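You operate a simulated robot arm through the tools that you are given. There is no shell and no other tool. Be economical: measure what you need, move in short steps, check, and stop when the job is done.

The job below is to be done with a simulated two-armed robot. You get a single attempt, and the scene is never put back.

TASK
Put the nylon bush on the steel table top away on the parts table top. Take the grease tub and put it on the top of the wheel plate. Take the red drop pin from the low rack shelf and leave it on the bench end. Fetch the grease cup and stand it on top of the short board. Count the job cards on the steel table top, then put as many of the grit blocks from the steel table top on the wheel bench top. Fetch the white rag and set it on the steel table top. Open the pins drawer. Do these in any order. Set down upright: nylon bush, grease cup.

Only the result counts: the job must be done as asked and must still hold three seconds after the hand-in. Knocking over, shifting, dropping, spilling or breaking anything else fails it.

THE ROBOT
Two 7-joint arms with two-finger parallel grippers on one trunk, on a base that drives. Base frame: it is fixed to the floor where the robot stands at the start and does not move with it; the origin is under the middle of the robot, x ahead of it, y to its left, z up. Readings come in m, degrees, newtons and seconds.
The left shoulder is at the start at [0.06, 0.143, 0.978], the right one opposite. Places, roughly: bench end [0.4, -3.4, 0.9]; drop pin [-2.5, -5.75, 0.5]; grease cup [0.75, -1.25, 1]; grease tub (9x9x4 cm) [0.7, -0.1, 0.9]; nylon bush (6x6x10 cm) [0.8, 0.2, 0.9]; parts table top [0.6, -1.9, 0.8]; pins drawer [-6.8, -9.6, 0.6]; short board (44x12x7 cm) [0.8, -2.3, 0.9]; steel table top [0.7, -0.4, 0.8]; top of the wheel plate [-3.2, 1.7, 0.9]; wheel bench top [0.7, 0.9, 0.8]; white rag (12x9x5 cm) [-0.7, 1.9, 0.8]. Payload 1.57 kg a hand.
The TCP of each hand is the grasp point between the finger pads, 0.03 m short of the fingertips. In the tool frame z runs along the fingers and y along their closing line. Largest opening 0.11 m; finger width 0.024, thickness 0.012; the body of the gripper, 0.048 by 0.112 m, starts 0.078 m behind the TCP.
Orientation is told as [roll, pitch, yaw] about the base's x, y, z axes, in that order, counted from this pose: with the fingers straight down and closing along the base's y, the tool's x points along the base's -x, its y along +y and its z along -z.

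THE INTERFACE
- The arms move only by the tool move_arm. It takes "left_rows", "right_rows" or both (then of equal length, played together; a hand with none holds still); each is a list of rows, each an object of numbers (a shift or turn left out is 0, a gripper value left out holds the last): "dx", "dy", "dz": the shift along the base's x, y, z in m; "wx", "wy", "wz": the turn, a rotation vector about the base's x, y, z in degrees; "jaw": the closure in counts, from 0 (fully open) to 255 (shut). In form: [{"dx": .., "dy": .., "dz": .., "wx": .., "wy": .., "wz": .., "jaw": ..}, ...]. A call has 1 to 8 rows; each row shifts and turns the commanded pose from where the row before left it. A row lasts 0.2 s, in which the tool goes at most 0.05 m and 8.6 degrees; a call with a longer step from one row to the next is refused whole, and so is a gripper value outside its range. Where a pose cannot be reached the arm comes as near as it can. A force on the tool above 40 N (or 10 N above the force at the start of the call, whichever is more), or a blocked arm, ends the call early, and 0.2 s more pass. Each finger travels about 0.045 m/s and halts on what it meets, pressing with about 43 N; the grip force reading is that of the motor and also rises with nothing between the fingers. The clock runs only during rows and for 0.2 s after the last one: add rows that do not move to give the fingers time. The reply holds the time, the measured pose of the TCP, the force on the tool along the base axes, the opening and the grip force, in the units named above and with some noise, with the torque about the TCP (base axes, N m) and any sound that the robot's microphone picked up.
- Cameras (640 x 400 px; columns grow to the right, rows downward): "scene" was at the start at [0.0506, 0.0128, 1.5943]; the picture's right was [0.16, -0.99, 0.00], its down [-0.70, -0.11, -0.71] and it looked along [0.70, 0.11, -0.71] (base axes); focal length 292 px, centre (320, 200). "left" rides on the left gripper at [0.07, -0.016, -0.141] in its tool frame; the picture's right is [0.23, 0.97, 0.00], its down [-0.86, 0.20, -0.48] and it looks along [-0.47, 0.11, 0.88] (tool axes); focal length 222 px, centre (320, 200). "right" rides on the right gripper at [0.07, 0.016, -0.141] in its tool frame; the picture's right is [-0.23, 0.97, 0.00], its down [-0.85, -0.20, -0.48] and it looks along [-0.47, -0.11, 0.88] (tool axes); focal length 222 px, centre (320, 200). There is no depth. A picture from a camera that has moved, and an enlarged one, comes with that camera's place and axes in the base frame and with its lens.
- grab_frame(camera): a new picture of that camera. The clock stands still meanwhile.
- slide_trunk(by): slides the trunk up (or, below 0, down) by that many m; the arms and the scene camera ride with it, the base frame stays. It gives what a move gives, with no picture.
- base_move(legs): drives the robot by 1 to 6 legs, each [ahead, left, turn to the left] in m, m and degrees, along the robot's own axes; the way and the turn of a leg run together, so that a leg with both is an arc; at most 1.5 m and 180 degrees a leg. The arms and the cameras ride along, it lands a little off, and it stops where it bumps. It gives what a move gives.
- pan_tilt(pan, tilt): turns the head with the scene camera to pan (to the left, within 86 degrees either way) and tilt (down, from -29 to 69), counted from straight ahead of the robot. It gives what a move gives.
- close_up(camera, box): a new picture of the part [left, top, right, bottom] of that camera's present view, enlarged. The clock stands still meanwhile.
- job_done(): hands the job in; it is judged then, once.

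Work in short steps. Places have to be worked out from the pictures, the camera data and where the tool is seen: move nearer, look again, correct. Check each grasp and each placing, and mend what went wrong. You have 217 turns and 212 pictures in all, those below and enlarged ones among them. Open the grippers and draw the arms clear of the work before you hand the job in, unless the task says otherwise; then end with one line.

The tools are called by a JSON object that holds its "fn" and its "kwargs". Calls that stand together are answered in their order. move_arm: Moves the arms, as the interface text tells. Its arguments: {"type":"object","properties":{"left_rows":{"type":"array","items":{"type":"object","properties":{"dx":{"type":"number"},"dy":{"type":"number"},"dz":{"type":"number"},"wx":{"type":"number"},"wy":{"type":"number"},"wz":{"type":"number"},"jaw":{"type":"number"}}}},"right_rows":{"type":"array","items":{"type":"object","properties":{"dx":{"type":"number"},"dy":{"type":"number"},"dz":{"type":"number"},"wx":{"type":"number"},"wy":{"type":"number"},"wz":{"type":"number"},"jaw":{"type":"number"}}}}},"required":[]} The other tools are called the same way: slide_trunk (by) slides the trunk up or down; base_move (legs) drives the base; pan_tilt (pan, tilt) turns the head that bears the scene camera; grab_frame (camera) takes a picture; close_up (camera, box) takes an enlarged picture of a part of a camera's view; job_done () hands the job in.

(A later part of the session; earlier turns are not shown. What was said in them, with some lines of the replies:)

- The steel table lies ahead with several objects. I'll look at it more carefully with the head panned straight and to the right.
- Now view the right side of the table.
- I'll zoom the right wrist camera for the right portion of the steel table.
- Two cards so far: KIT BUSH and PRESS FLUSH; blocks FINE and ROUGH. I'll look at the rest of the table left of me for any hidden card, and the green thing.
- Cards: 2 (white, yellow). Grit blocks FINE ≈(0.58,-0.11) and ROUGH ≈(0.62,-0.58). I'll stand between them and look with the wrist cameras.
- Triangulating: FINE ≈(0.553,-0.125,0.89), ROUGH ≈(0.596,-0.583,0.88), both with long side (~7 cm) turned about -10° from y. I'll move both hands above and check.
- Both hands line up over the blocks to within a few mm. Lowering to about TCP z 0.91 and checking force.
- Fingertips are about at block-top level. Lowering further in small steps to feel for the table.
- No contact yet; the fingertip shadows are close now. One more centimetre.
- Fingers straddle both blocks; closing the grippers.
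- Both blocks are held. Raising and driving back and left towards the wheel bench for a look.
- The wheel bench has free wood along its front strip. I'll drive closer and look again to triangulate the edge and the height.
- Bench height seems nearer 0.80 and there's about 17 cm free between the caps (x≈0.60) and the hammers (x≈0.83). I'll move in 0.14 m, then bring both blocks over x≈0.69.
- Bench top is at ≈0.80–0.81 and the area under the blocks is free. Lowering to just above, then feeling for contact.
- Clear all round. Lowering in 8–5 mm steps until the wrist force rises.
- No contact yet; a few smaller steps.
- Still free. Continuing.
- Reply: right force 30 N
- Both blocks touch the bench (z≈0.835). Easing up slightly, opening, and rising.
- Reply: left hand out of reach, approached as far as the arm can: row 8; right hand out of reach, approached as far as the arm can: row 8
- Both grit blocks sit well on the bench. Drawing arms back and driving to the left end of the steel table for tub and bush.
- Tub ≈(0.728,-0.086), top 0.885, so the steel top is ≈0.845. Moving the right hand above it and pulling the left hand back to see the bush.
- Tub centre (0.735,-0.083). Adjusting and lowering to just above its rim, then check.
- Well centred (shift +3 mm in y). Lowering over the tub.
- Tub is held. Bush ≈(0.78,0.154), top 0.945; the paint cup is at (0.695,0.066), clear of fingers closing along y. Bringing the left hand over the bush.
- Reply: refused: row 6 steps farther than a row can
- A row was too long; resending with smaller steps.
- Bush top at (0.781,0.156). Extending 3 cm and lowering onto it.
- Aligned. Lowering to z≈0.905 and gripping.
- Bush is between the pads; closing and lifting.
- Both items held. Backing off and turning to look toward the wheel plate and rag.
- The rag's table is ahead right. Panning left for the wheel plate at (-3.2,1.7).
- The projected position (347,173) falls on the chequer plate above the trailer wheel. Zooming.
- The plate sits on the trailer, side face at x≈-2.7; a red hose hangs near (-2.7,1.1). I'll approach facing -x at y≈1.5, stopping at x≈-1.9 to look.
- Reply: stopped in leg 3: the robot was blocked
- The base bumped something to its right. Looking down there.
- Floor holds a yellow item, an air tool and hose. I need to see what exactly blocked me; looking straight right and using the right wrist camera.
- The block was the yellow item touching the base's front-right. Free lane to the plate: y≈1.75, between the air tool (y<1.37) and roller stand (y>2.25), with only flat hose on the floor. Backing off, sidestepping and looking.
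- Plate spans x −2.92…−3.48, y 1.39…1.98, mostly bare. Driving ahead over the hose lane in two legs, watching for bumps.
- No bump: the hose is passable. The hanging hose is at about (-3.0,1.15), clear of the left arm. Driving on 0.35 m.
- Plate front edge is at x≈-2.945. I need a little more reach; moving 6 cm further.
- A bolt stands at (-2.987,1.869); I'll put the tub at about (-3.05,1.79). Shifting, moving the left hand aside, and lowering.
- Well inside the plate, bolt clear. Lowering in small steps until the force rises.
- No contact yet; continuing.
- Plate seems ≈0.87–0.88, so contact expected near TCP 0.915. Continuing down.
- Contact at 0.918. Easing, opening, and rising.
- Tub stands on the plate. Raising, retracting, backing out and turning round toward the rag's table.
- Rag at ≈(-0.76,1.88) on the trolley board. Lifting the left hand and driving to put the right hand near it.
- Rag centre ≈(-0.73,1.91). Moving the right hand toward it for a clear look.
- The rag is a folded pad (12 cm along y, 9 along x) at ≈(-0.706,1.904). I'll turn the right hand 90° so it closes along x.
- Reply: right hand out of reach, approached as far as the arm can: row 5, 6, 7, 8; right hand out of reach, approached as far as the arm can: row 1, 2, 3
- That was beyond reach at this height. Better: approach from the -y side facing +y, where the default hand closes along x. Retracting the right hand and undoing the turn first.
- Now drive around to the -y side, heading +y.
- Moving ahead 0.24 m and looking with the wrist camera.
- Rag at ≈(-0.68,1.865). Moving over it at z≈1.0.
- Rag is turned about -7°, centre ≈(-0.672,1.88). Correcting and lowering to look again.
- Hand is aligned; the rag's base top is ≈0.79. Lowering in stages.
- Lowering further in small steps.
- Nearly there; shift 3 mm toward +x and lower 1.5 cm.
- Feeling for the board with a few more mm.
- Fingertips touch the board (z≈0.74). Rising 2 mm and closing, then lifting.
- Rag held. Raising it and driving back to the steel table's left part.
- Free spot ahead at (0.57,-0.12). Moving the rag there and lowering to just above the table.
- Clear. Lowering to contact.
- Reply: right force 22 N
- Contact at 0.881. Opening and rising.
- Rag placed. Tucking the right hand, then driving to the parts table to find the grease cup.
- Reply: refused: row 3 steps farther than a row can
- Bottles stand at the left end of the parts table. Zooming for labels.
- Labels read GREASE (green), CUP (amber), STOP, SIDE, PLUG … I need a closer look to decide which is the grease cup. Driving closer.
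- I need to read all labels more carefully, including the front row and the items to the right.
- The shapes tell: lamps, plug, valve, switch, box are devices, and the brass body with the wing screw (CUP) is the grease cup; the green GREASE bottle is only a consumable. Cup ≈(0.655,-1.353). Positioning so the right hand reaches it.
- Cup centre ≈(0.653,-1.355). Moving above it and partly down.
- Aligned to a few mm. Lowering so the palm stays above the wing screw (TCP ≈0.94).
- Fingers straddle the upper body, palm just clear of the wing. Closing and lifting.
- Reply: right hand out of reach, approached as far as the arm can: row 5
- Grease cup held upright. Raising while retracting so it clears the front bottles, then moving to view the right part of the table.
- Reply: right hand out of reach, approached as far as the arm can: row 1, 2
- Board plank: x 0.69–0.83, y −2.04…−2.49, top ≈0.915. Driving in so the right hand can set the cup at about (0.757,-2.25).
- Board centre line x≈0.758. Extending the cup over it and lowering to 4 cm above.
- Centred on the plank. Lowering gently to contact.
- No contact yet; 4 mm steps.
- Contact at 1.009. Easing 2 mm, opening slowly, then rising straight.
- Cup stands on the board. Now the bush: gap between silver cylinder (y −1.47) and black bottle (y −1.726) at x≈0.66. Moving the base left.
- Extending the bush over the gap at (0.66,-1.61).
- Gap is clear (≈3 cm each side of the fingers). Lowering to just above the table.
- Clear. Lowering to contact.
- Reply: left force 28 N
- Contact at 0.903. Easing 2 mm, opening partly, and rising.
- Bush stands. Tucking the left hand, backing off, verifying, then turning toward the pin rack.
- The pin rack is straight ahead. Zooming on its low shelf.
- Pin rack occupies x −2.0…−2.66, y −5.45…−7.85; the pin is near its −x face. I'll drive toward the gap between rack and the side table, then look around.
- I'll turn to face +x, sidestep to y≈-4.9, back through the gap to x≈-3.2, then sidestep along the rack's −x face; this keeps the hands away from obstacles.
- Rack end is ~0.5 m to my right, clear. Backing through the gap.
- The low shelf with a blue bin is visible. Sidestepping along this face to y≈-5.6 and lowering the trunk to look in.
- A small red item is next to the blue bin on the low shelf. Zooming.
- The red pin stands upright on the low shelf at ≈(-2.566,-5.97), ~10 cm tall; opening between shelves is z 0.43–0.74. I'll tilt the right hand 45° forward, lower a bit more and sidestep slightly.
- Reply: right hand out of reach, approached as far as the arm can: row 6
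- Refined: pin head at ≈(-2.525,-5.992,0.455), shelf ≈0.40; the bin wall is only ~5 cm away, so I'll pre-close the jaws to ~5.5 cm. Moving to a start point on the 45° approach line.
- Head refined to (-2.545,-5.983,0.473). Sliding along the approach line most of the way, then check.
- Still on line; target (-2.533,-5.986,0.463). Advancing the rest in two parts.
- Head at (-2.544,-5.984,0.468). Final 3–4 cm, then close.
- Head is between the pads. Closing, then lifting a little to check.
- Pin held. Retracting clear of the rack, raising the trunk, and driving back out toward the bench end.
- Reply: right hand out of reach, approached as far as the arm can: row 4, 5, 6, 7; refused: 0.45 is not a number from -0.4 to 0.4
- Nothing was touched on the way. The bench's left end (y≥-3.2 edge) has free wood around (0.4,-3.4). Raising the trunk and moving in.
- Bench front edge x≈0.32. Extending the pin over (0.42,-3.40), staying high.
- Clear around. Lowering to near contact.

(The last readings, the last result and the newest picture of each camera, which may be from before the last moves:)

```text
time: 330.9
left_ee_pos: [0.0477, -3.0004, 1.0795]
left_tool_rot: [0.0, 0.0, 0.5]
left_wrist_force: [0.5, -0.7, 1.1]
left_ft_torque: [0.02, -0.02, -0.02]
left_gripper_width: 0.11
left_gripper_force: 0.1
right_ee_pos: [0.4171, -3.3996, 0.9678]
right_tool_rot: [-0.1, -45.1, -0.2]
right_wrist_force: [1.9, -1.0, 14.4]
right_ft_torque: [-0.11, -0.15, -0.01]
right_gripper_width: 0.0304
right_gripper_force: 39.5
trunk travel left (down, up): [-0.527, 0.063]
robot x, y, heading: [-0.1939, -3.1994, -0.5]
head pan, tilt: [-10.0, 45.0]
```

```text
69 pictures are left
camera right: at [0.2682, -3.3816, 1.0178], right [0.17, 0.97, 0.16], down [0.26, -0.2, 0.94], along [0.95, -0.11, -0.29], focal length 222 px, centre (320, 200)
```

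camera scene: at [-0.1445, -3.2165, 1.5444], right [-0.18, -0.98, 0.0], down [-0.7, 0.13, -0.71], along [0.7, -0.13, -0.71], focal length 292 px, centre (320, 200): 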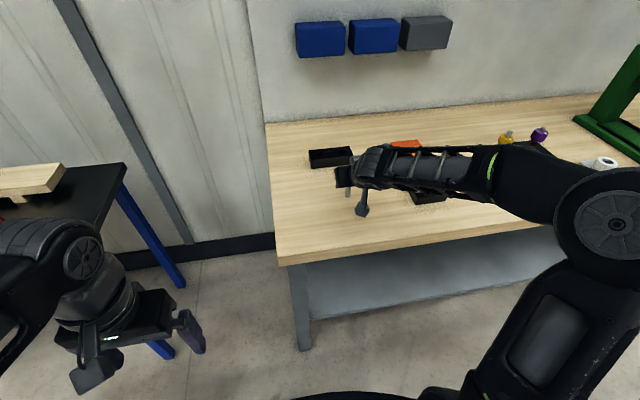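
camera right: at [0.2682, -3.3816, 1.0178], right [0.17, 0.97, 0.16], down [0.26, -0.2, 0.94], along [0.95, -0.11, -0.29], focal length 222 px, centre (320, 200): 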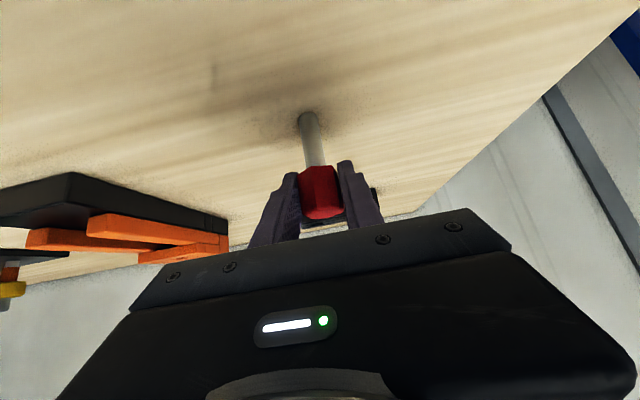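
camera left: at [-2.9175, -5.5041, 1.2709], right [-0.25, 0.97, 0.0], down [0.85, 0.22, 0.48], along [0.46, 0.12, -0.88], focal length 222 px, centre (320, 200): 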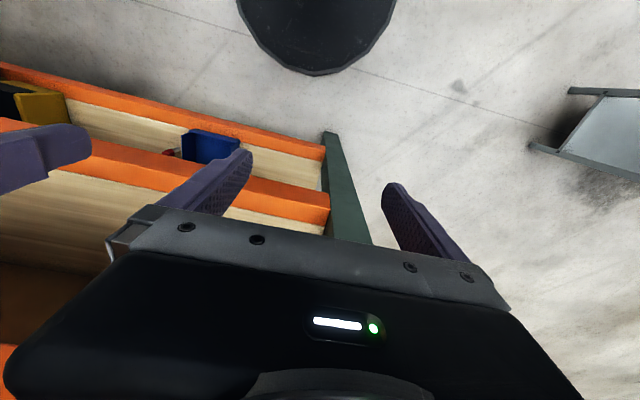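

The pin touches the bench upright. Easing, opening gently, then backing out along the finger direction.

{"fn": "move_arm", "kwargs": {"right_rows": [{"dz": 0.002}, {"jaw": 160}, {"jaw": 127}, {"jaw": 90}, {}, {}]}}

{"fn": "move_arm", "kwargs": {"right_rows": [{"dx": -0.02, "dz": 0.02}, {"dx": -0.03, "dz": 0.03}, {"dx": -0.03, "dz": 0.03}, {"dx": -0.03, "dz": 0.02}, {}]}}

{"fn": "grab_frame", "kwargs": {"camera": "right"}}

```text
time: 332.3
left_ee_pos: [0.0493, -3.0022, 1.0777]
left_tool_rot: [0.0, -0.1, 0.5]
left_wrist_force: [0.2, 0.1, 0.9]
left_ft_torque: [0.01, 0.0, 0.01]
left_gripper_width: 0.1101
left_gripper_force: 0.0
right_ee_pos: [0.4165, -3.3998, 0.9677]
right_tool_rot: [0.0, -44.7, -0.4]
right_wrist_force: [0.2, 0.2, 0.1]
right_ft_torque: [-0.02, 0.01, -0.01]
right_gripper_width: 0.0712
right_gripper_force: 0.0
trunk travel left (down, up): [-0.527, 0.063]
robot x, y, heading: [-0.1932, -3.2033, -0.1]
head pan, tilt: [-10.0, 45.0]
```

```text
time: 333.5
left_ee_pos: [0.0484, -2.9992, 1.0791]
left_tool_rot: [0.1, -0.1, 0.5]
left_wrist_force: [0.0, -0.5, -0.1]
left_ft_torque: [-0.02, 0.02, 0.0]
left_gripper_width: 0.1099
left_gripper_force: 0.1
right_ee_pos: [0.3095, -3.4026, 1.0682]
right_tool_rot: [0.0, -44.8, -0.2]
right_wrist_force: [0.8, -0.2, -0.2]
right_ft_torque: [-0.01, 0.01, 0.0]
right_gripper_width: 0.0711
right_gripper_force: 0.1
trunk travel left (down, up): [-0.527, 0.063]
robot x, y, heading: [-0.1969, -3.201, -0.5]
head pan, tilt: [-10.0, 45.0]
```

```text
68 pictures are left
camera right: at [0.1597, -3.3849, 1.1198], right [0.17, 0.97, 0.16], down [0.27, -0.2, 0.94], along [0.95, -0.11, -0.3], focal length 222 px, centre (320, 200)
```

right: 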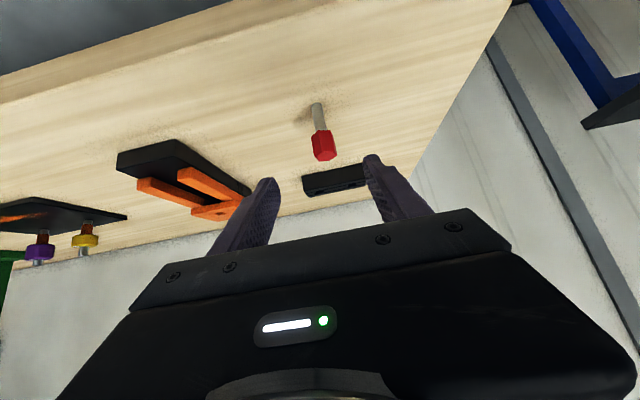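

Pin stands on the bench end. Now the drawer: tucking the hand, then driving around the rack via the gap.

{"fn": "move_arm", "kwargs": {"right_rows": [{"dx": -0.03, "wy": 7.5}, {"dx": -0.03, "wy": 7.5}, {"wy": 7.5, "dz": 0.02}, {"wy": 7.5}, {"wy": 7.5}, {"wy": 7.4}, {}]}}

{"fn": "base_move", "kwargs": {"legs": [[-0.6, 0, 0], [0, 0, -128], [1.5, 0, 0], [0.68, 0, 0], [0, 0, -52]]}}

```text
time: 335.1
left_ee_pos: [0.0491, -3.0015, 1.0804]
left_tool_rot: [0.1, 0.0, 0.4]
left_wrist_force: [-0.9, -0.3, -0.8]
left_ft_torque: [0.0, -0.02, 0.02]
left_gripper_width: 0.11
left_gripper_force: 0.1
right_ee_pos: [0.2466, -3.4004, 1.088]
right_tool_rot: [-0.1, 0.2, -0.2]
right_wrist_force: [0.0, -0.9, 0.8]
right_ft_torque: [-0.03, 0.01, 0.04]
right_gripper_width: 0.0713
right_gripper_force: 0.0
trunk travel left (down, up): [-0.527, 0.063]
robot x, y, heading: [-0.1978, -3.2031, -0.4]
head pan, tilt: [-10.0, 45.0]
```

```text
time: 356.5
left_ee_pos: [-2.4673, -4.9784, 1.0785]
left_tool_rot: [0.1, 0.0, 176.2]
left_wrist_force: [-0.1, 0.0, 0.2]
left_ft_torque: [0.01, -0.02, -0.03]
left_gripper_width: 0.1102
left_gripper_force: 0.1
right_ee_pos: [-2.6343, -4.5628, 1.0879]
right_tool_rot: [-0.2, 0.1, 175.5]
right_wrist_force: [0.1, -0.1, -0.2]
right_ft_torque: [-0.01, 0.03, 0.04]
right_gripper_width: 0.0714
right_gripper_force: 0.0
trunk travel left (down, up): [-0.527, 0.063]
robot x, y, heading: [-2.2078, -4.7968, 175.2]
head pan, tilt: [-10.0, 45.0]
```

Continuing: through the gap, then along between rack and pallets.

{"fn": "base_move", "kwargs": {"legs": [[0, 0.12, 4.8], [1.05, 0, 0], [0, 0.95, 0], [0.7, 0, 0], [0, 1.3, 0]]}}

{"fn": "pan_tilt", "kwargs": {"pan": 40, "tilt": 22}}

{"fn": "grab_frame", "kwargs": {"camera": "scene"}}

```text
time: 376.5
left_ee_pos: [-4.0883, -7.3951, 1.0784]
left_tool_rot: [0.1, -0.1, -178.2]
left_wrist_force: [-0.3, -0.1, 0.3]
left_ft_torque: [0.0, 0.03, 0.03]
left_gripper_width: 0.1103
left_gripper_force: 0.1
right_ee_pos: [-4.2959, -6.9996, 1.0876]
right_tool_rot: [-0.1, 0.1, -178.9]
right_wrist_force: [0.2, -0.1, 0.4]
right_ft_torque: [0.05, 0.03, -0.01]
right_gripper_width: 0.0711
right_gripper_force: 0.0
trunk travel left (down, up): [-0.527, 0.063]
robot x, y, heading: [-3.851, -7.1863, -179.2]
head pan, tilt: [-10.0, 45.0]
```

```text
time: 377.7
left_ee_pos: [-4.0893, -7.3952, 1.0787]
left_tool_rot: [0.0, 0.0, -178.2]
left_wrist_force: [-0.1, 0.5, -0.3]
left_ft_torque: [-0.02, 0.0, -0.01]
left_gripper_width: 0.1099
left_gripper_force: 0.0
right_ee_pos: [-4.2969, -6.9993, 1.0876]
right_tool_rot: [-0.2, 0.0, -178.9]
right_wrist_force: [0.0, 0.1, 0.7]
right_ft_torque: [-0.04, 0.0, -0.01]
right_gripper_width: 0.0712
right_gripper_force: 0.0
trunk travel left (down, up): [-0.527, 0.063]
robot x, y, heading: [-3.8502, -7.1948, -179.3]
head pan, tilt: [40.0, 22.0]
```

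```text
67 pictures are left
camera scene: at [-3.8914, -7.2486, 1.5797], right [-0.65, 0.76, 0.0], down [0.28, 0.25, -0.93], along [-0.7, -0.61, -0.38], focal length 292 px, centre (320, 200)
```

scene: 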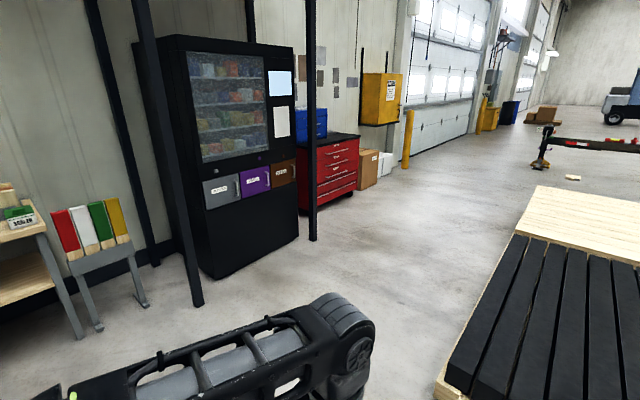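

Two candidates: the dispenser drawers and the red cabinet. Zooming for labels.

{"fn": "close_up", "kwargs": {"camera": "scene", "box": [190, 130, 370, 243]}}

{"fn": "close_up", "kwargs": {"camera": "scene", "box": [290, 125, 370, 175]}}

```text
3.54 times, centred on (280, 186) of scene
camera zoom: at [-3.8914, -7.2486, 1.5797], right [-0.65, 0.76, 0.0], down [0.28, 0.25, -0.93], along [-0.7, -0.61, -0.38], focal length 1034 px, centre (462, 248)
```

zoom: 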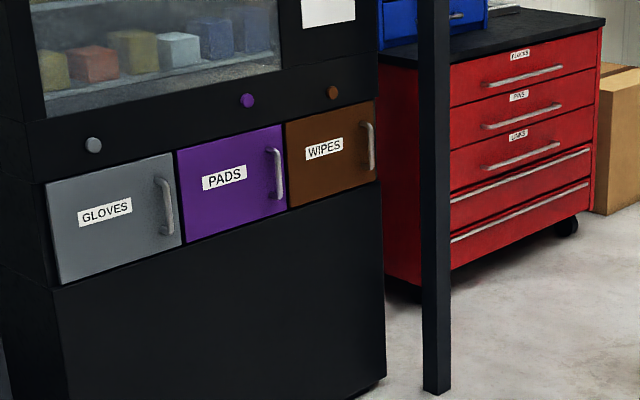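

```text
8.00 times, centred on (330, 150) of scene
camera zoom: at [-3.8914, -7.2486, 1.5797], right [-0.65, 0.76, 0.0], down [0.28, 0.25, -0.93], along [-0.7, -0.61, -0.38], focal length 2337 px, centre (240, 600)
```

zoom: 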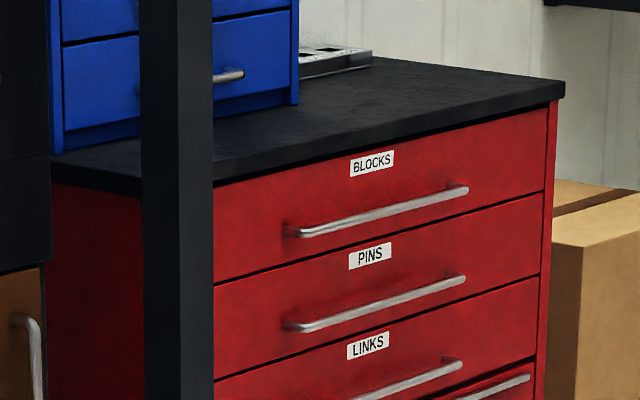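

The PINS drawer is the second red one; cabinet face at y≈-9.4, x≈-6.3…-7.15, facing +y, with a pole at (-5.9,-9.1). Driving down the aisle and turning to face it.

{"fn": "base_move", "kwargs": {"legs": [[0, 1.1, -0.7], [1.5, 0, 0], [1.4, 0, 0], [0, 0, 90]]}}

{"fn": "pan_tilt", "kwargs": {"pan": 0, "tilt": 40}}

{"fn": "grab_frame", "kwargs": {"camera": "scene"}}

```text
time: 400.9
left_ee_pos: [-6.55, -8.6148, 1.0784]
left_tool_rot: [0.2, -0.1, -86.5]
left_wrist_force: [0.3, 0.1, 0.6]
left_ft_torque: [0.0, 0.05, -0.02]
left_gripper_width: 0.1102
left_gripper_force: 0.1
right_ee_pos: [-6.9401, -8.8327, 1.088]
right_tool_rot: [-0.1, 0.1, -87.2]
right_wrist_force: [0.3, -0.3, 0.0]
right_ft_torque: [0.0, 0.0, 0.02]
right_gripper_width: 0.0711
right_gripper_force: 0.1
trunk travel left (down, up): [-0.527, 0.063]
robot x, y, heading: [-6.7666, -8.3833, -87.5]
head pan, tilt: [40.0, 22.0]
```

```text
time: 401.9
left_ee_pos: [-6.5504, -8.6133, 1.0795]
left_tool_rot: [0.1, -0.1, -86.6]
left_wrist_force: [0.2, 0.0, -0.5]
left_ft_torque: [-0.02, -0.01, -0.01]
left_gripper_width: 0.1099
left_gripper_force: 0.2
right_ee_pos: [-6.94, -8.8325, 1.0874]
right_tool_rot: [-0.2, 0.0, -87.3]
right_wrist_force: [-0.4, 0.7, -0.1]
right_ft_torque: [0.02, -0.02, 0.0]
right_gripper_width: 0.0713
right_gripper_force: 0.1
trunk travel left (down, up): [-0.527, 0.063]
robot x, y, heading: [-6.7681, -8.3833, -87.1]
head pan, tilt: [0.0, 40.0]
```

```text
64 pictures are left
camera scene: at [-6.761, -8.4374, 1.5516], right [-1.0, -0.05, 0.0], down [-0.03, 0.64, -0.77], along [0.04, -0.77, -0.64], focal length 292 px, centre (320, 200)
```

scene: 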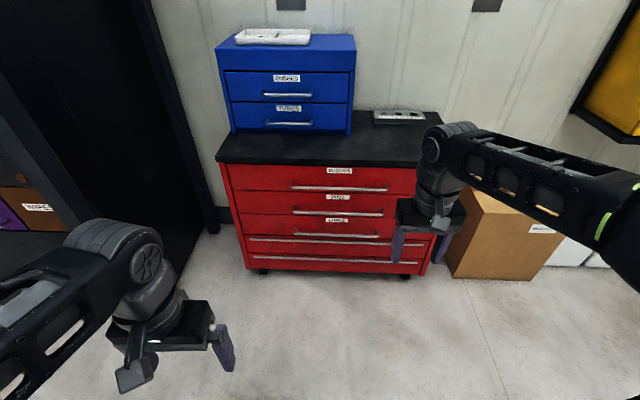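

PINS handle is at ≈(-6.79,-9.47,0.62), a horizontal bar. I'll square up, lower the trunk, and turn the right hand to point forward with fingers closing vertically.

{"fn": "base_move", "kwargs": {"legs": [[0, 0.1, -2.9]]}}

{"fn": "slide_trunk", "kwargs": {"by": -0.3}}

{"fn": "move_arm", "kwargs": {"right_rows": [{"wx": -8, "dy": -0.02}, {"wx": -8, "dy": -0.02}, {"wx": -8, "dy": -0.02}, {"wx": -8, "dy": -0.02}, {"wx": -8, "dy": -0.02}, {"wx": -8, "dy": -0.02}, {"wx": -8, "dy": -0.02}, {"wx": -8, "dy": -0.02}]}}

```text
time: 403.1
left_ee_pos: [-6.4632, -8.6224, 1.0806]
left_tool_rot: [-0.1, -0.1, -89.4]
left_wrist_force: [1.5, 0.8, 0.6]
left_ft_torque: [0.02, 0.03, -0.04]
left_gripper_width: 0.1099
left_gripper_force: 0.0
right_ee_pos: [-6.8641, -8.8219, 1.0879]
right_tool_rot: [-0.2, 0.1, -90.0]
right_wrist_force: [0.6, -0.4, -0.5]
right_ft_torque: [0.01, 0.02, 0.01]
right_gripper_width: 0.0711
right_gripper_force: 0.1
trunk travel left (down, up): [-0.527, 0.063]
robot x, y, heading: [-6.6658, -8.3826, -90.3]
head pan, tilt: [0.0, 40.0]
```

```text
time: 406.1
left_ee_pos: [-6.4645, -8.6232, 0.7783]
left_tool_rot: [0.1, -0.1, -89.4]
left_wrist_force: [-0.3, 1.0, 0.5]
left_ft_torque: [0.03, 0.0, -0.01]
left_gripper_width: 0.11
left_gripper_force: 0.0
right_ee_pos: [-6.8654, -8.8212, 0.7871]
right_tool_rot: [-0.2, 0.1, -90.1]
right_wrist_force: [0.8, 0.6, -0.6]
right_ft_torque: [-0.01, 0.0, -0.03]
right_gripper_width: 0.0713
right_gripper_force: 0.2
trunk travel left (down, up): [-0.227, 0.363]
robot x, y, heading: [-6.6698, -8.3791, -90.4]
head pan, tilt: [0.0, 40.0]
```

```text
time: 407.9
left_ee_pos: [-6.4642, -8.6222, 0.7797]
left_tool_rot: [0.0, -0.2, -89.4]
left_wrist_force: [0.5, -0.1, -0.3]
left_ft_torque: [0.0, 0.04, 0.03]
left_gripper_width: 0.11
left_gripper_force: 0.0
right_ee_pos: [-6.8644, -8.9828, 0.7838]
right_tool_rot: [0.1, -63.8, -90.4]
right_wrist_force: [-1.6, -1.5, 0.6]
right_ft_torque: [0.03, 0.01, 0.03]
right_gripper_width: 0.0713
right_gripper_force: 0.1
trunk travel left (down, up): [-0.227, 0.363]
robot x, y, heading: [-6.6618, -8.3831, -90.3]
head pan, tilt: [0.0, 40.0]
```

Pitch works. Finishing the pitch, then rolling.

{"fn": "move_arm", "kwargs": {"right_rows": [{"wx": -8.5}, {"wx": -8.5}, {"wx": -8.5}, {"wy": 8}, {"wy": 8}, {"wy": 8}, {"wy": 8}, {"wy": 8}]}}

```text
time: 409.7
left_ee_pos: [-6.4646, -8.6241, 0.7797]
left_tool_rot: [0.0, 0.0, -89.4]
left_wrist_force: [-1.1, -0.2, -0.2]
left_ft_torque: [-0.01, -0.01, 0.0]
left_gripper_width: 0.1102
left_gripper_force: 0.0
right_ee_pos: [-6.8635, -8.9816, 0.7883]
right_tool_rot: [-73.4, -47.7, -22.3]
right_wrist_force: [0.1, 0.1, -0.2]
right_ft_torque: [0.01, -0.01, -0.04]
right_gripper_width: 0.0709
right_gripper_force: 0.1
right hand out of reach, approached as far as the arm can: row 2, 3
trunk travel left (down, up): [-0.227, 0.363]
robot x, y, heading: [-6.6663, -8.381, -90.2]
head pan, tilt: [0.0, 40.0]
```

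Checking the hand's actual pose with its camera.

{"fn": "grab_frame", "kwargs": {"camera": "right"}}

```text
63 pictures are left
camera right: at [-6.8715, -8.8266, 0.7532], right [0.89, -0.06, -0.46], down [0.46, 0.25, 0.85], along [0.06, -0.97, 0.25], focal length 222 px, centre (320, 200)
```

right: 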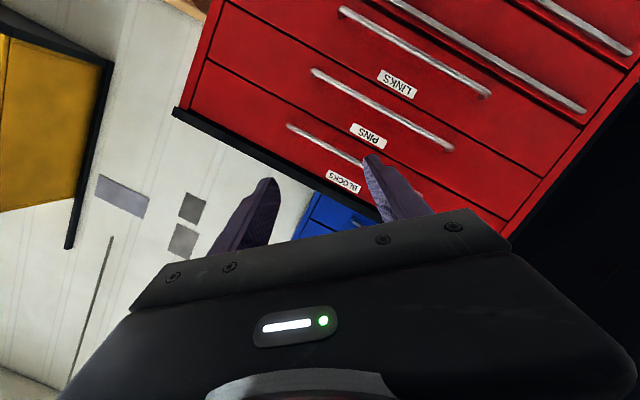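

Closing line is rolled 40°; 50° more needed, plus ~10° pitch and yaw trims. Continuing the roll while lowering.

{"fn": "move_arm", "kwargs": {"right_rows": [{"wy": 8.4, "dz": -0.025}, {"wy": 8.4, "dz": -0.025}, {"wy": 8.4, "dz": -0.025}, {"wy": 8.4, "dz": -0.025}, {"wy": 8.4, "dz": -0.025}, {"wy": 8.0, "dz": -0.025}, {"wx": -5, "wz": 5}, {"wx": -5, "wz": 5}]}}

{"fn": "grab_frame", "kwargs": {"camera": "right"}}

{"fn": "grab_frame", "kwargs": {"camera": "scene"}}

```text
time: 411.5
left_ee_pos: [-6.4646, -8.6222, 0.7795]
left_tool_rot: [0.1, -0.1, -89.4]
left_wrist_force: [0.4, 0.1, 0.5]
left_ft_torque: [-0.01, -0.04, 0.0]
left_gripper_width: 0.1101
left_gripper_force: 0.0
right_ee_pos: [-6.8629, -8.9826, 0.6402]
right_tool_rot: [-100.2, -1.8, -4.4]
right_wrist_force: [0.1, 0.2, -0.4]
right_ft_torque: [-0.02, -0.02, 0.0]
right_gripper_width: 0.0713
right_gripper_force: 0.1
trunk travel left (down, up): [-0.227, 0.363]
robot x, y, heading: [-6.6655, -8.3812, -90.2]
head pan, tilt: [0.0, 40.0]
```

```text
62 pictures are left
camera right: at [-6.9203, -8.8401, 0.5965], right [0.24, -0.19, -0.95], down [0.89, 0.44, 0.14], along [0.39, -0.88, 0.28], focal length 222 px, centre (320, 200)
```

right: 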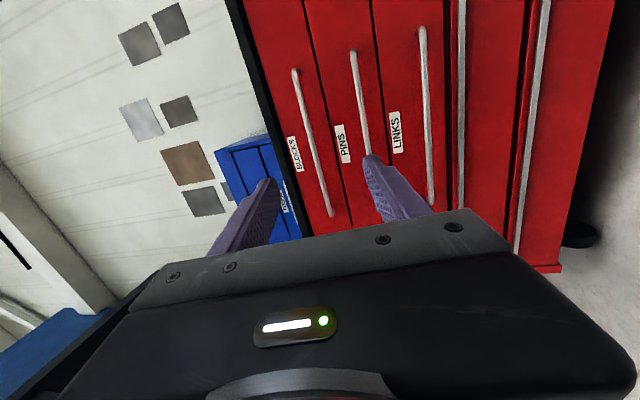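

```text
61 pictures are left
camera scene: at [-6.6661, -8.4354, 1.2517], right [-1.0, 0.01, 0.0], down [0.0, 0.64, -0.77], along [0.0, -0.77, -0.64], focal length 292 px, centre (320, 200)
```

scene: 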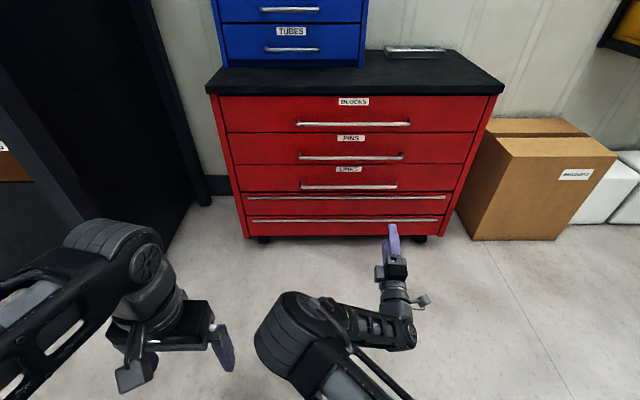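

Handle refined to (-6.79,-9.456,0.636). Trimming the hand orientation (+10° wx, +5° wz), then checking.

{"fn": "move_arm", "kwargs": {"right_rows": [{"wx": 5.1, "wz": 2.4, "dx": 0.025}, {"wx": 5.1, "wz": 2.4, "dx": 0.025}, {}]}}

{"fn": "grab_frame", "kwargs": {"camera": "right"}}

```text
time: 412.3
left_ee_pos: [-6.4662, -8.6225, 0.7795]
left_tool_rot: [0.1, -0.1, -89.4]
left_wrist_force: [-0.8, 0.5, 0.4]
left_ft_torque: [-0.01, 0.0, 0.03]
left_gripper_width: 0.1102
left_gripper_force: 0.1
right_ee_pos: [-6.8125, -8.9815, 0.6377]
right_tool_rot: [-89.8, -1.3, 0.0]
right_wrist_force: [0.1, 0.2, -0.2]
right_ft_torque: [0.01, 0.05, 0.0]
right_gripper_width: 0.0712
right_gripper_force: 0.1
trunk travel left (down, up): [-0.227, 0.363]
robot x, y, heading: [-6.665, -8.3796, -90.5]
head pan, tilt: [0.0, 40.0]
```

```text
60 pictures are left
camera right: at [-6.8815, -8.8401, 0.6204], right [0.25, 0.0, -0.97], down [0.85, 0.48, 0.22], along [0.46, -0.88, 0.12], focal length 222 px, centre (320, 200)
```

right: 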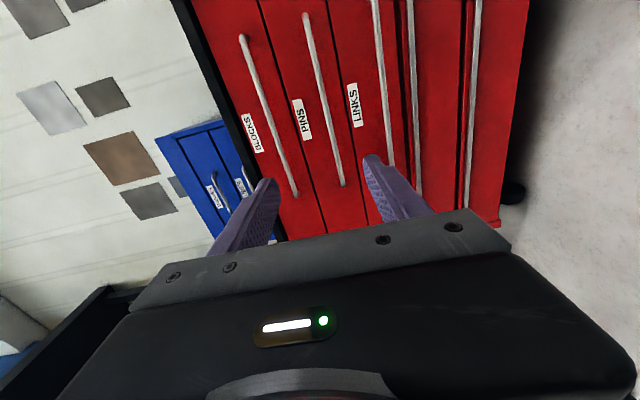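

Hand now points straight at the cabinet, closing vertically; the bar appears at z≈0.622. Adjusting and driving 0.38 m forward.

{"fn": "move_arm", "kwargs": {"right_rows": [{"dz": -0.012}, {}]}}

{"fn": "base_move", "kwargs": {"legs": [[0.36, 0, 0.4]]}}

{"fn": "grab_frame", "kwargs": {"camera": "right"}}

{"fn": "grab_frame", "kwargs": {"camera": "scene"}}

```text
time: 412.9
left_ee_pos: [-6.464, -8.6227, 0.7796]
left_tool_rot: [0.1, -0.1, -89.5]
left_wrist_force: [-0.1, -0.5, 0.2]
left_ft_torque: [0.02, 0.01, 0.02]
left_gripper_width: 0.11
left_gripper_force: 0.1
right_ee_pos: [-6.8128, -8.9817, 0.6258]
right_tool_rot: [-89.9, -1.3, 0.0]
right_wrist_force: [0.6, 0.3, 0.1]
right_ft_torque: [-0.01, 0.0, 0.01]
right_gripper_width: 0.0712
right_gripper_force: 0.0
trunk travel left (down, up): [-0.227, 0.363]
robot x, y, heading: [-6.6655, -8.3779, -90.2]
head pan, tilt: [0.0, 40.0]
```

```text
time: 415.2
left_ee_pos: [-6.4622, -8.9887, 0.7793]
left_tool_rot: [0.1, -0.1, -89.0]
left_wrist_force: [-0.4, 0.2, -0.3]
left_ft_torque: [-0.03, -0.02, 0.0]
left_gripper_width: 0.1099
left_gripper_force: 0.2
right_ee_pos: [-6.8094, -9.3516, 0.6258]
right_tool_rot: [-89.9, -1.4, 0.4]
right_wrist_force: [-0.4, -0.3, -0.1]
right_ft_torque: [0.0, 0.04, 0.01]
right_gripper_width: 0.0714
right_gripper_force: 0.1
trunk travel left (down, up): [-0.227, 0.363]
robot x, y, heading: [-6.662, -8.7472, -89.9]
head pan, tilt: [0.0, 40.0]
```

```text
59 pictures are left
camera right: at [-6.8793, -9.21, 0.6084], right [0.25, 0.0, -0.97], down [0.85, 0.48, 0.22], along [0.47, -0.88, 0.12], focal length 222 px, centre (320, 200)
```

right: 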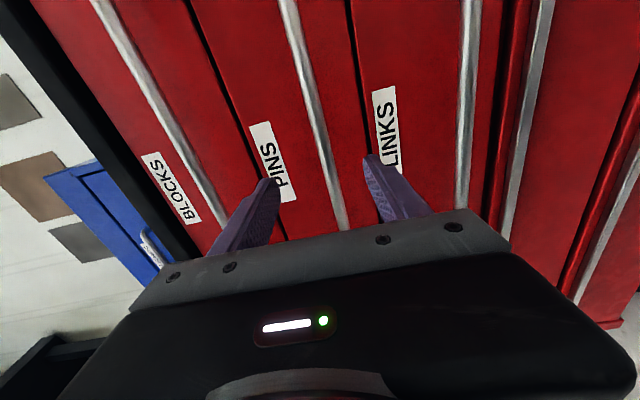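

```text
58 pictures are left
camera scene: at [-6.666, -8.8032, 1.2516], right [-1.0, 0.0, 0.0], down [0.0, 0.64, -0.77], along [0.0, -0.77, -0.64], focal length 292 px, centre (320, 200)
```

scene: 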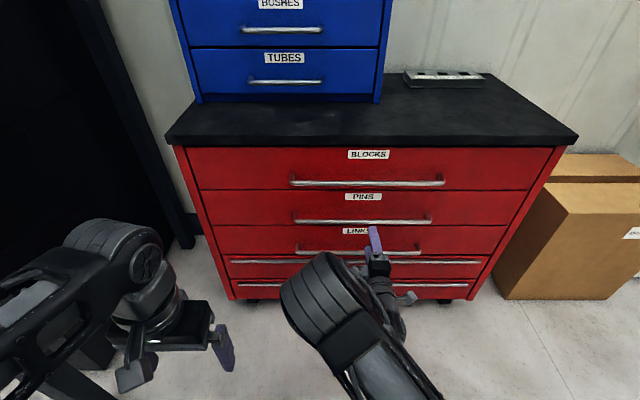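

The PINS bar lies between the fingers (z≈0.619, y≈-9.46). Dropping 6 mm and advancing 9 cm.

{"fn": "move_arm", "kwargs": {"right_rows": [{"dy": -0.03, "dz": -0.006}, {"dy": -0.03}, {"dy": -0.018}, {}]}}

{"fn": "grab_frame", "kwargs": {"camera": "right"}}

```text
time: 416.2
left_ee_pos: [-6.4633, -8.9895, 0.7795]
left_tool_rot: [0.1, -0.2, -89.0]
left_wrist_force: [0.4, -0.4, 0.2]
left_ft_torque: [-0.02, 0.02, 0.0]
left_gripper_width: 0.1097
left_gripper_force: 0.1
right_ee_pos: [-6.8096, -9.4309, 0.6197]
right_tool_rot: [-89.9, -1.3, 0.4]
right_wrist_force: [1.3, -0.1, -0.2]
right_ft_torque: [-0.03, 0.01, 0.02]
right_gripper_width: 0.0712
right_gripper_force: 0.1
trunk travel left (down, up): [-0.227, 0.363]
robot x, y, heading: [-6.6657, -8.7461, -90.2]
head pan, tilt: [0.0, 40.0]
```

```text
57 pictures are left
camera right: at [-6.8792, -9.2899, 0.6024], right [0.25, 0.0, -0.97], down [0.85, 0.48, 0.22], along [0.47, -0.88, 0.12], focal length 222 px, centre (320, 200)
```

right: 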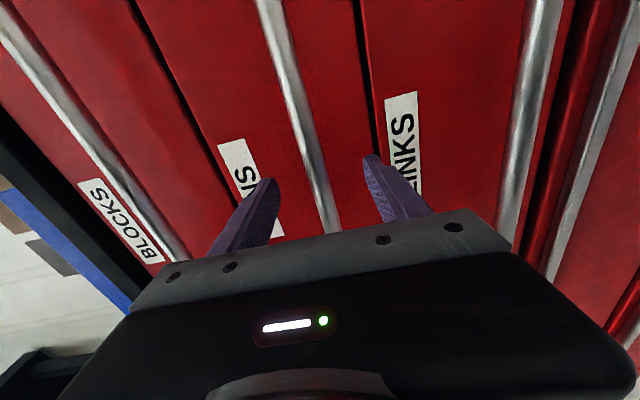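

Advancing 2 cm more, then closing on the bar.

{"fn": "move_arm", "kwargs": {"right_rows": [{"dy": -0.01}, {"dy": -0.01}, {}, {"jaw": 255}, {}, {}, {}, {}]}}

{"fn": "grab_frame", "kwargs": {"camera": "right"}}

```text
time: 418.0
left_ee_pos: [-6.4635, -8.9892, 0.7794]
left_tool_rot: [0.0, -0.1, -88.9]
left_wrist_force: [0.4, -0.8, 1.0]
left_ft_torque: [0.05, 0.02, -0.03]
left_gripper_width: 0.1099
left_gripper_force: 0.0
right_ee_pos: [-6.8098, -9.4511, 0.6206]
right_tool_rot: [-89.8, -1.3, 0.3]
right_wrist_force: [-0.3, -0.4, 1.4]
right_ft_torque: [-0.02, 0.67, -0.12]
right_gripper_width: 0.0162
right_gripper_force: 29.4
trunk travel left (down, up): [-0.227, 0.363]
robot x, y, heading: [-6.6636, -8.7438, -89.6]
head pan, tilt: [0.0, 40.0]
```

```text
56 pictures are left
camera right: at [-6.8798, -9.3089, 0.6026], right [0.25, 0.0, -0.97], down [0.85, 0.48, 0.22], along [0.47, -0.88, 0.12], focal length 222 px, centre (320, 200)
```

right: 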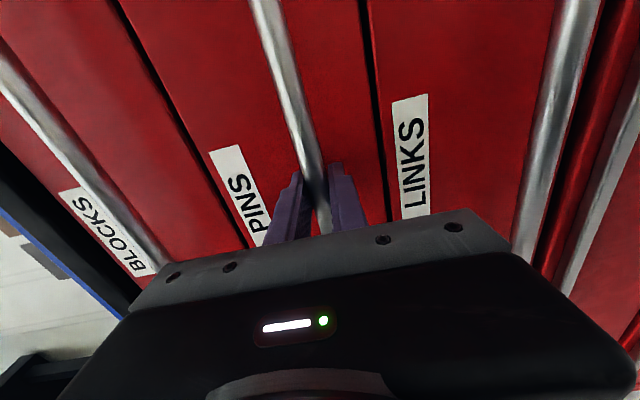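

Bar gripped. Pulling with the arm in short rows.

{"fn": "move_arm", "kwargs": {"right_rows": [{"dy": 0.015}, {"dy": 0.02}, {"dy": 0.02}, {"dy": 0.02}, {"dy": 0.02}, {}]}}

{"fn": "grab_frame", "kwargs": {"camera": "scene"}}

```text
time: 419.4
left_ee_pos: [-6.4629, -8.9888, 0.7793]
left_tool_rot: [0.0, -0.1, -89.0]
left_wrist_force: [0.9, -1.0, 0.2]
left_ft_torque: [-0.01, 0.0, -0.01]
left_gripper_width: 0.1098
left_gripper_force: 0.1
right_ee_pos: [-6.8109, -9.3531, 0.6191]
right_tool_rot: [-89.9, -1.3, 0.4]
right_wrist_force: [-1.3, 1.1, 3.8]
right_ft_torque: [-0.02, 0.76, -0.5]
right_gripper_width: 0.0162
right_gripper_force: 31.5
trunk travel left (down, up): [-0.227, 0.363]
robot x, y, heading: [-6.6685, -8.7485, -89.8]
head pan, tilt: [0.0, 40.0]
```

```text
55 pictures are left
camera scene: at [-6.6659, -8.8029, 1.2516], right [-1.0, 0.0, 0.0], down [0.0, 0.64, -0.77], along [0.0, -0.77, -0.64], focal length 292 px, centre (320, 200)
```

scene: 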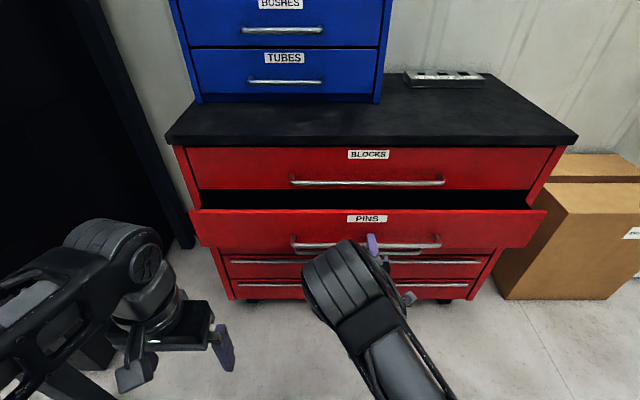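

The drawer slides freely. Pulling on by backing the base 0.2 m.

{"fn": "base_move", "kwargs": {"legs": [[-0.2, 0, 0]]}}

{"fn": "grab_frame", "kwargs": {"camera": "scene"}}

```text
time: 421.0
left_ee_pos: [-6.463, -8.7937, 0.7793]
left_tool_rot: [0.1, -0.1, -89.0]
left_wrist_force: [0.5, 0.3, -0.3]
left_ft_torque: [-0.03, -0.01, -0.01]
left_gripper_width: 0.1099
left_gripper_force: 0.1
right_ee_pos: [-6.8096, -9.1584, 0.6199]
right_tool_rot: [-89.9, -1.4, 0.4]
right_wrist_force: [-0.5, -1.2, 2.2]
right_ft_torque: [0.05, 0.8, 0.08]
right_gripper_width: 0.0161
right_gripper_force: 31.7
trunk travel left (down, up): [-0.227, 0.363]
robot x, y, heading: [-6.67, -8.5523, -90.0]
head pan, tilt: [0.0, 40.0]
```

```text
54 pictures are left
camera scene: at [-6.6664, -8.6079, 1.2516], right [-1.0, 0.0, 0.0], down [0.0, 0.64, -0.77], along [0.0, -0.77, -0.64], focal length 292 px, centre (320, 200)
```

scene: 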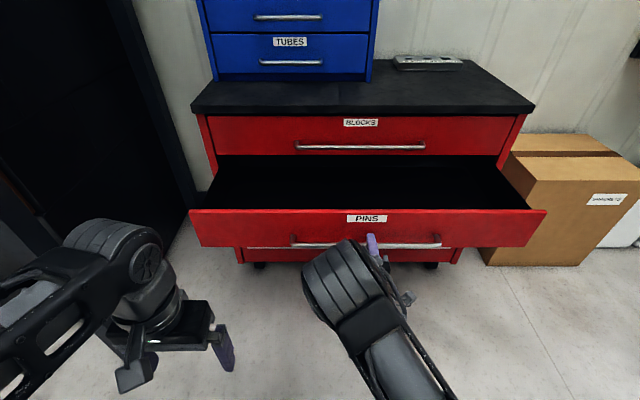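

Open ≈29 cm. Pulling a little more by arm to reach the stop, if any.

{"fn": "move_arm", "kwargs": {"right_rows": [{"dy": 0.015}, {"dy": 0.015}, {"dy": 0.015}, {"dy": 0.015}, {}]}}

```text
time: 422.2
left_ee_pos: [-6.4619, -8.7928, 0.778]
left_tool_rot: [0.1, -0.1, -89.0]
left_wrist_force: [0.1, -0.2, -0.1]
left_ft_torque: [-0.04, -0.02, 0.0]
left_gripper_width: 0.1099
left_gripper_force: 0.0
right_ee_pos: [-6.8111, -9.0971, 0.6202]
right_tool_rot: [-89.9, -1.4, 0.4]
right_wrist_force: [-0.1, -1.3, 0.6]
right_ft_torque: [0.01, -0.01, 0.01]
right_gripper_width: 0.0002
right_gripper_force: 21.6
trunk travel left (down, up): [-0.227, 0.363]
robot x, y, heading: [-6.6679, -8.5523, -90.1]
head pan, tilt: [0.0, 40.0]
```

The fingers slipped off, so the drawer reached its stop. Checking.

{"fn": "grab_frame", "kwargs": {"camera": "scene"}}

{"fn": "grab_frame", "kwargs": {"camera": "right"}}

```text
53 pictures are left
camera scene: at [-6.6664, -8.6077, 1.2516], right [-1.0, 0.0, 0.0], down [0.0, 0.64, -0.77], along [0.0, -0.77, -0.64], focal length 292 px, centre (320, 200)
```

scene: 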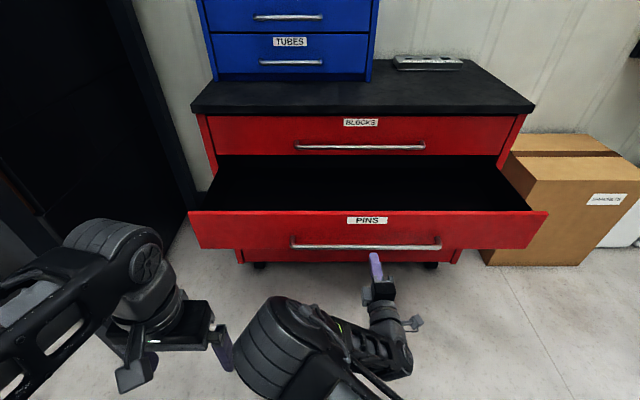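

```text
52 pictures are left
camera right: at [-6.8811, -8.955, 0.6029], right [0.25, 0.0, -0.97], down [0.85, 0.48, 0.22], along [0.47, -0.88, 0.12], focal length 222 px, centre (320, 200)
```

right: 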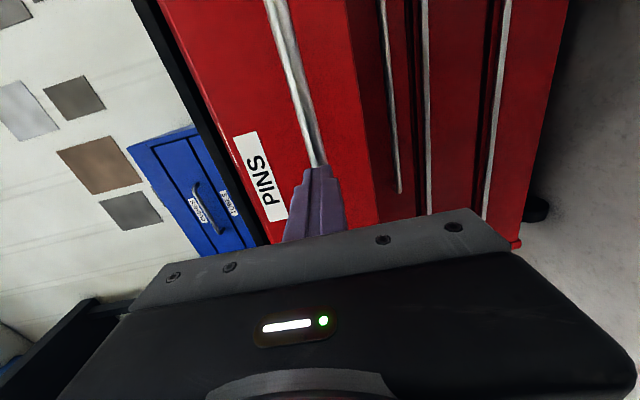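

The PINS drawer is fully open and the hand is clear. Opening the gripper and backing away, then a final look.

{"fn": "move_arm", "kwargs": {"right_rows": [{"dy": 0.02, "jaw": 0}, {"dy": 0.02}, {}, {}, {}]}}

{"fn": "base_move", "kwargs": {"legs": [[-0.25, 0, 0]]}}

{"fn": "grab_frame", "kwargs": {"camera": "scene"}}

```text
time: 423.4
left_ee_pos: [-6.4629, -8.7953, 0.7801]
left_tool_rot: [0.2, -0.1, -89.1]
left_wrist_force: [-0.2, 0.5, -0.3]
left_ft_torque: [-0.03, -0.02, -0.02]
left_gripper_width: 0.1098
left_gripper_force: 0.1
right_ee_pos: [-6.8101, -9.0576, 0.6187]
right_tool_rot: [-90.0, -1.3, 0.4]
right_wrist_force: [0.5, -1.3, -0.4]
right_ft_torque: [0.0, 0.04, 0.02]
right_gripper_width: 0.104
right_gripper_force: 0.0
trunk travel left (down, up): [-0.227, 0.363]
robot x, y, heading: [-6.6641, -8.5545, -89.9]
head pan, tilt: [0.0, 40.0]
```

```text
time: 425.2
left_ee_pos: [-6.4647, -8.5425, 0.7788]
left_tool_rot: [0.0, -0.1, -89.6]
left_wrist_force: [-0.7, -0.5, 0.4]
left_ft_torque: [-0.01, 0.02, 0.01]
left_gripper_width: 0.11
left_gripper_force: 0.0
right_ee_pos: [-6.8149, -8.8036, 0.619]
right_tool_rot: [-90.0, -1.4, -0.4]
right_wrist_force: [0.2, -0.1, -0.2]
right_ft_torque: [0.0, 0.0, -0.01]
right_gripper_width: 0.1103
right_gripper_force: 0.1
trunk travel left (down, up): [-0.227, 0.363]
robot x, y, heading: [-6.6651, -8.3019, -90.7]
head pan, tilt: [0.0, 40.0]
```

```text
51 pictures are left
camera scene: at [-6.6662, -8.3556, 1.2516], right [-1.0, 0.01, 0.0], down [0.01, 0.64, -0.77], along [-0.01, -0.77, -0.64], focal length 292 px, centre (320, 200)
```

scene: 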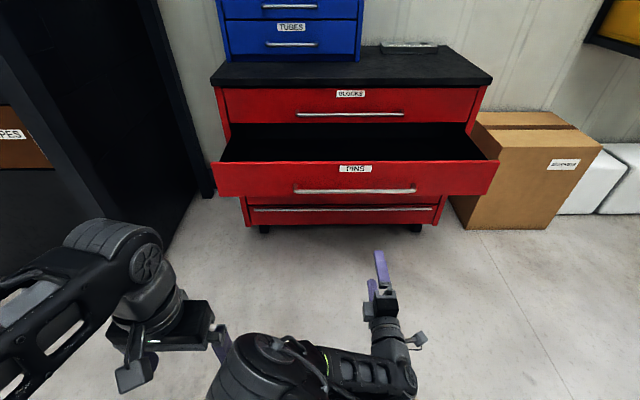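

The PINS drawer stays open, both grippers are open and the arms are clear. Handing in.

{"fn": "job_done", "kwargs": {}}

```text
The job is handed in.
```

I finished all seven jobs and handed in. Two things could count against it: the base bumped a yellow item on the floor near the trailer and stopped, and I may have nudged it. Three bottles carry similar labels, and I chose the brass one marked CUP with a wing screw as the grease cup, not the bottle marked GREASE.
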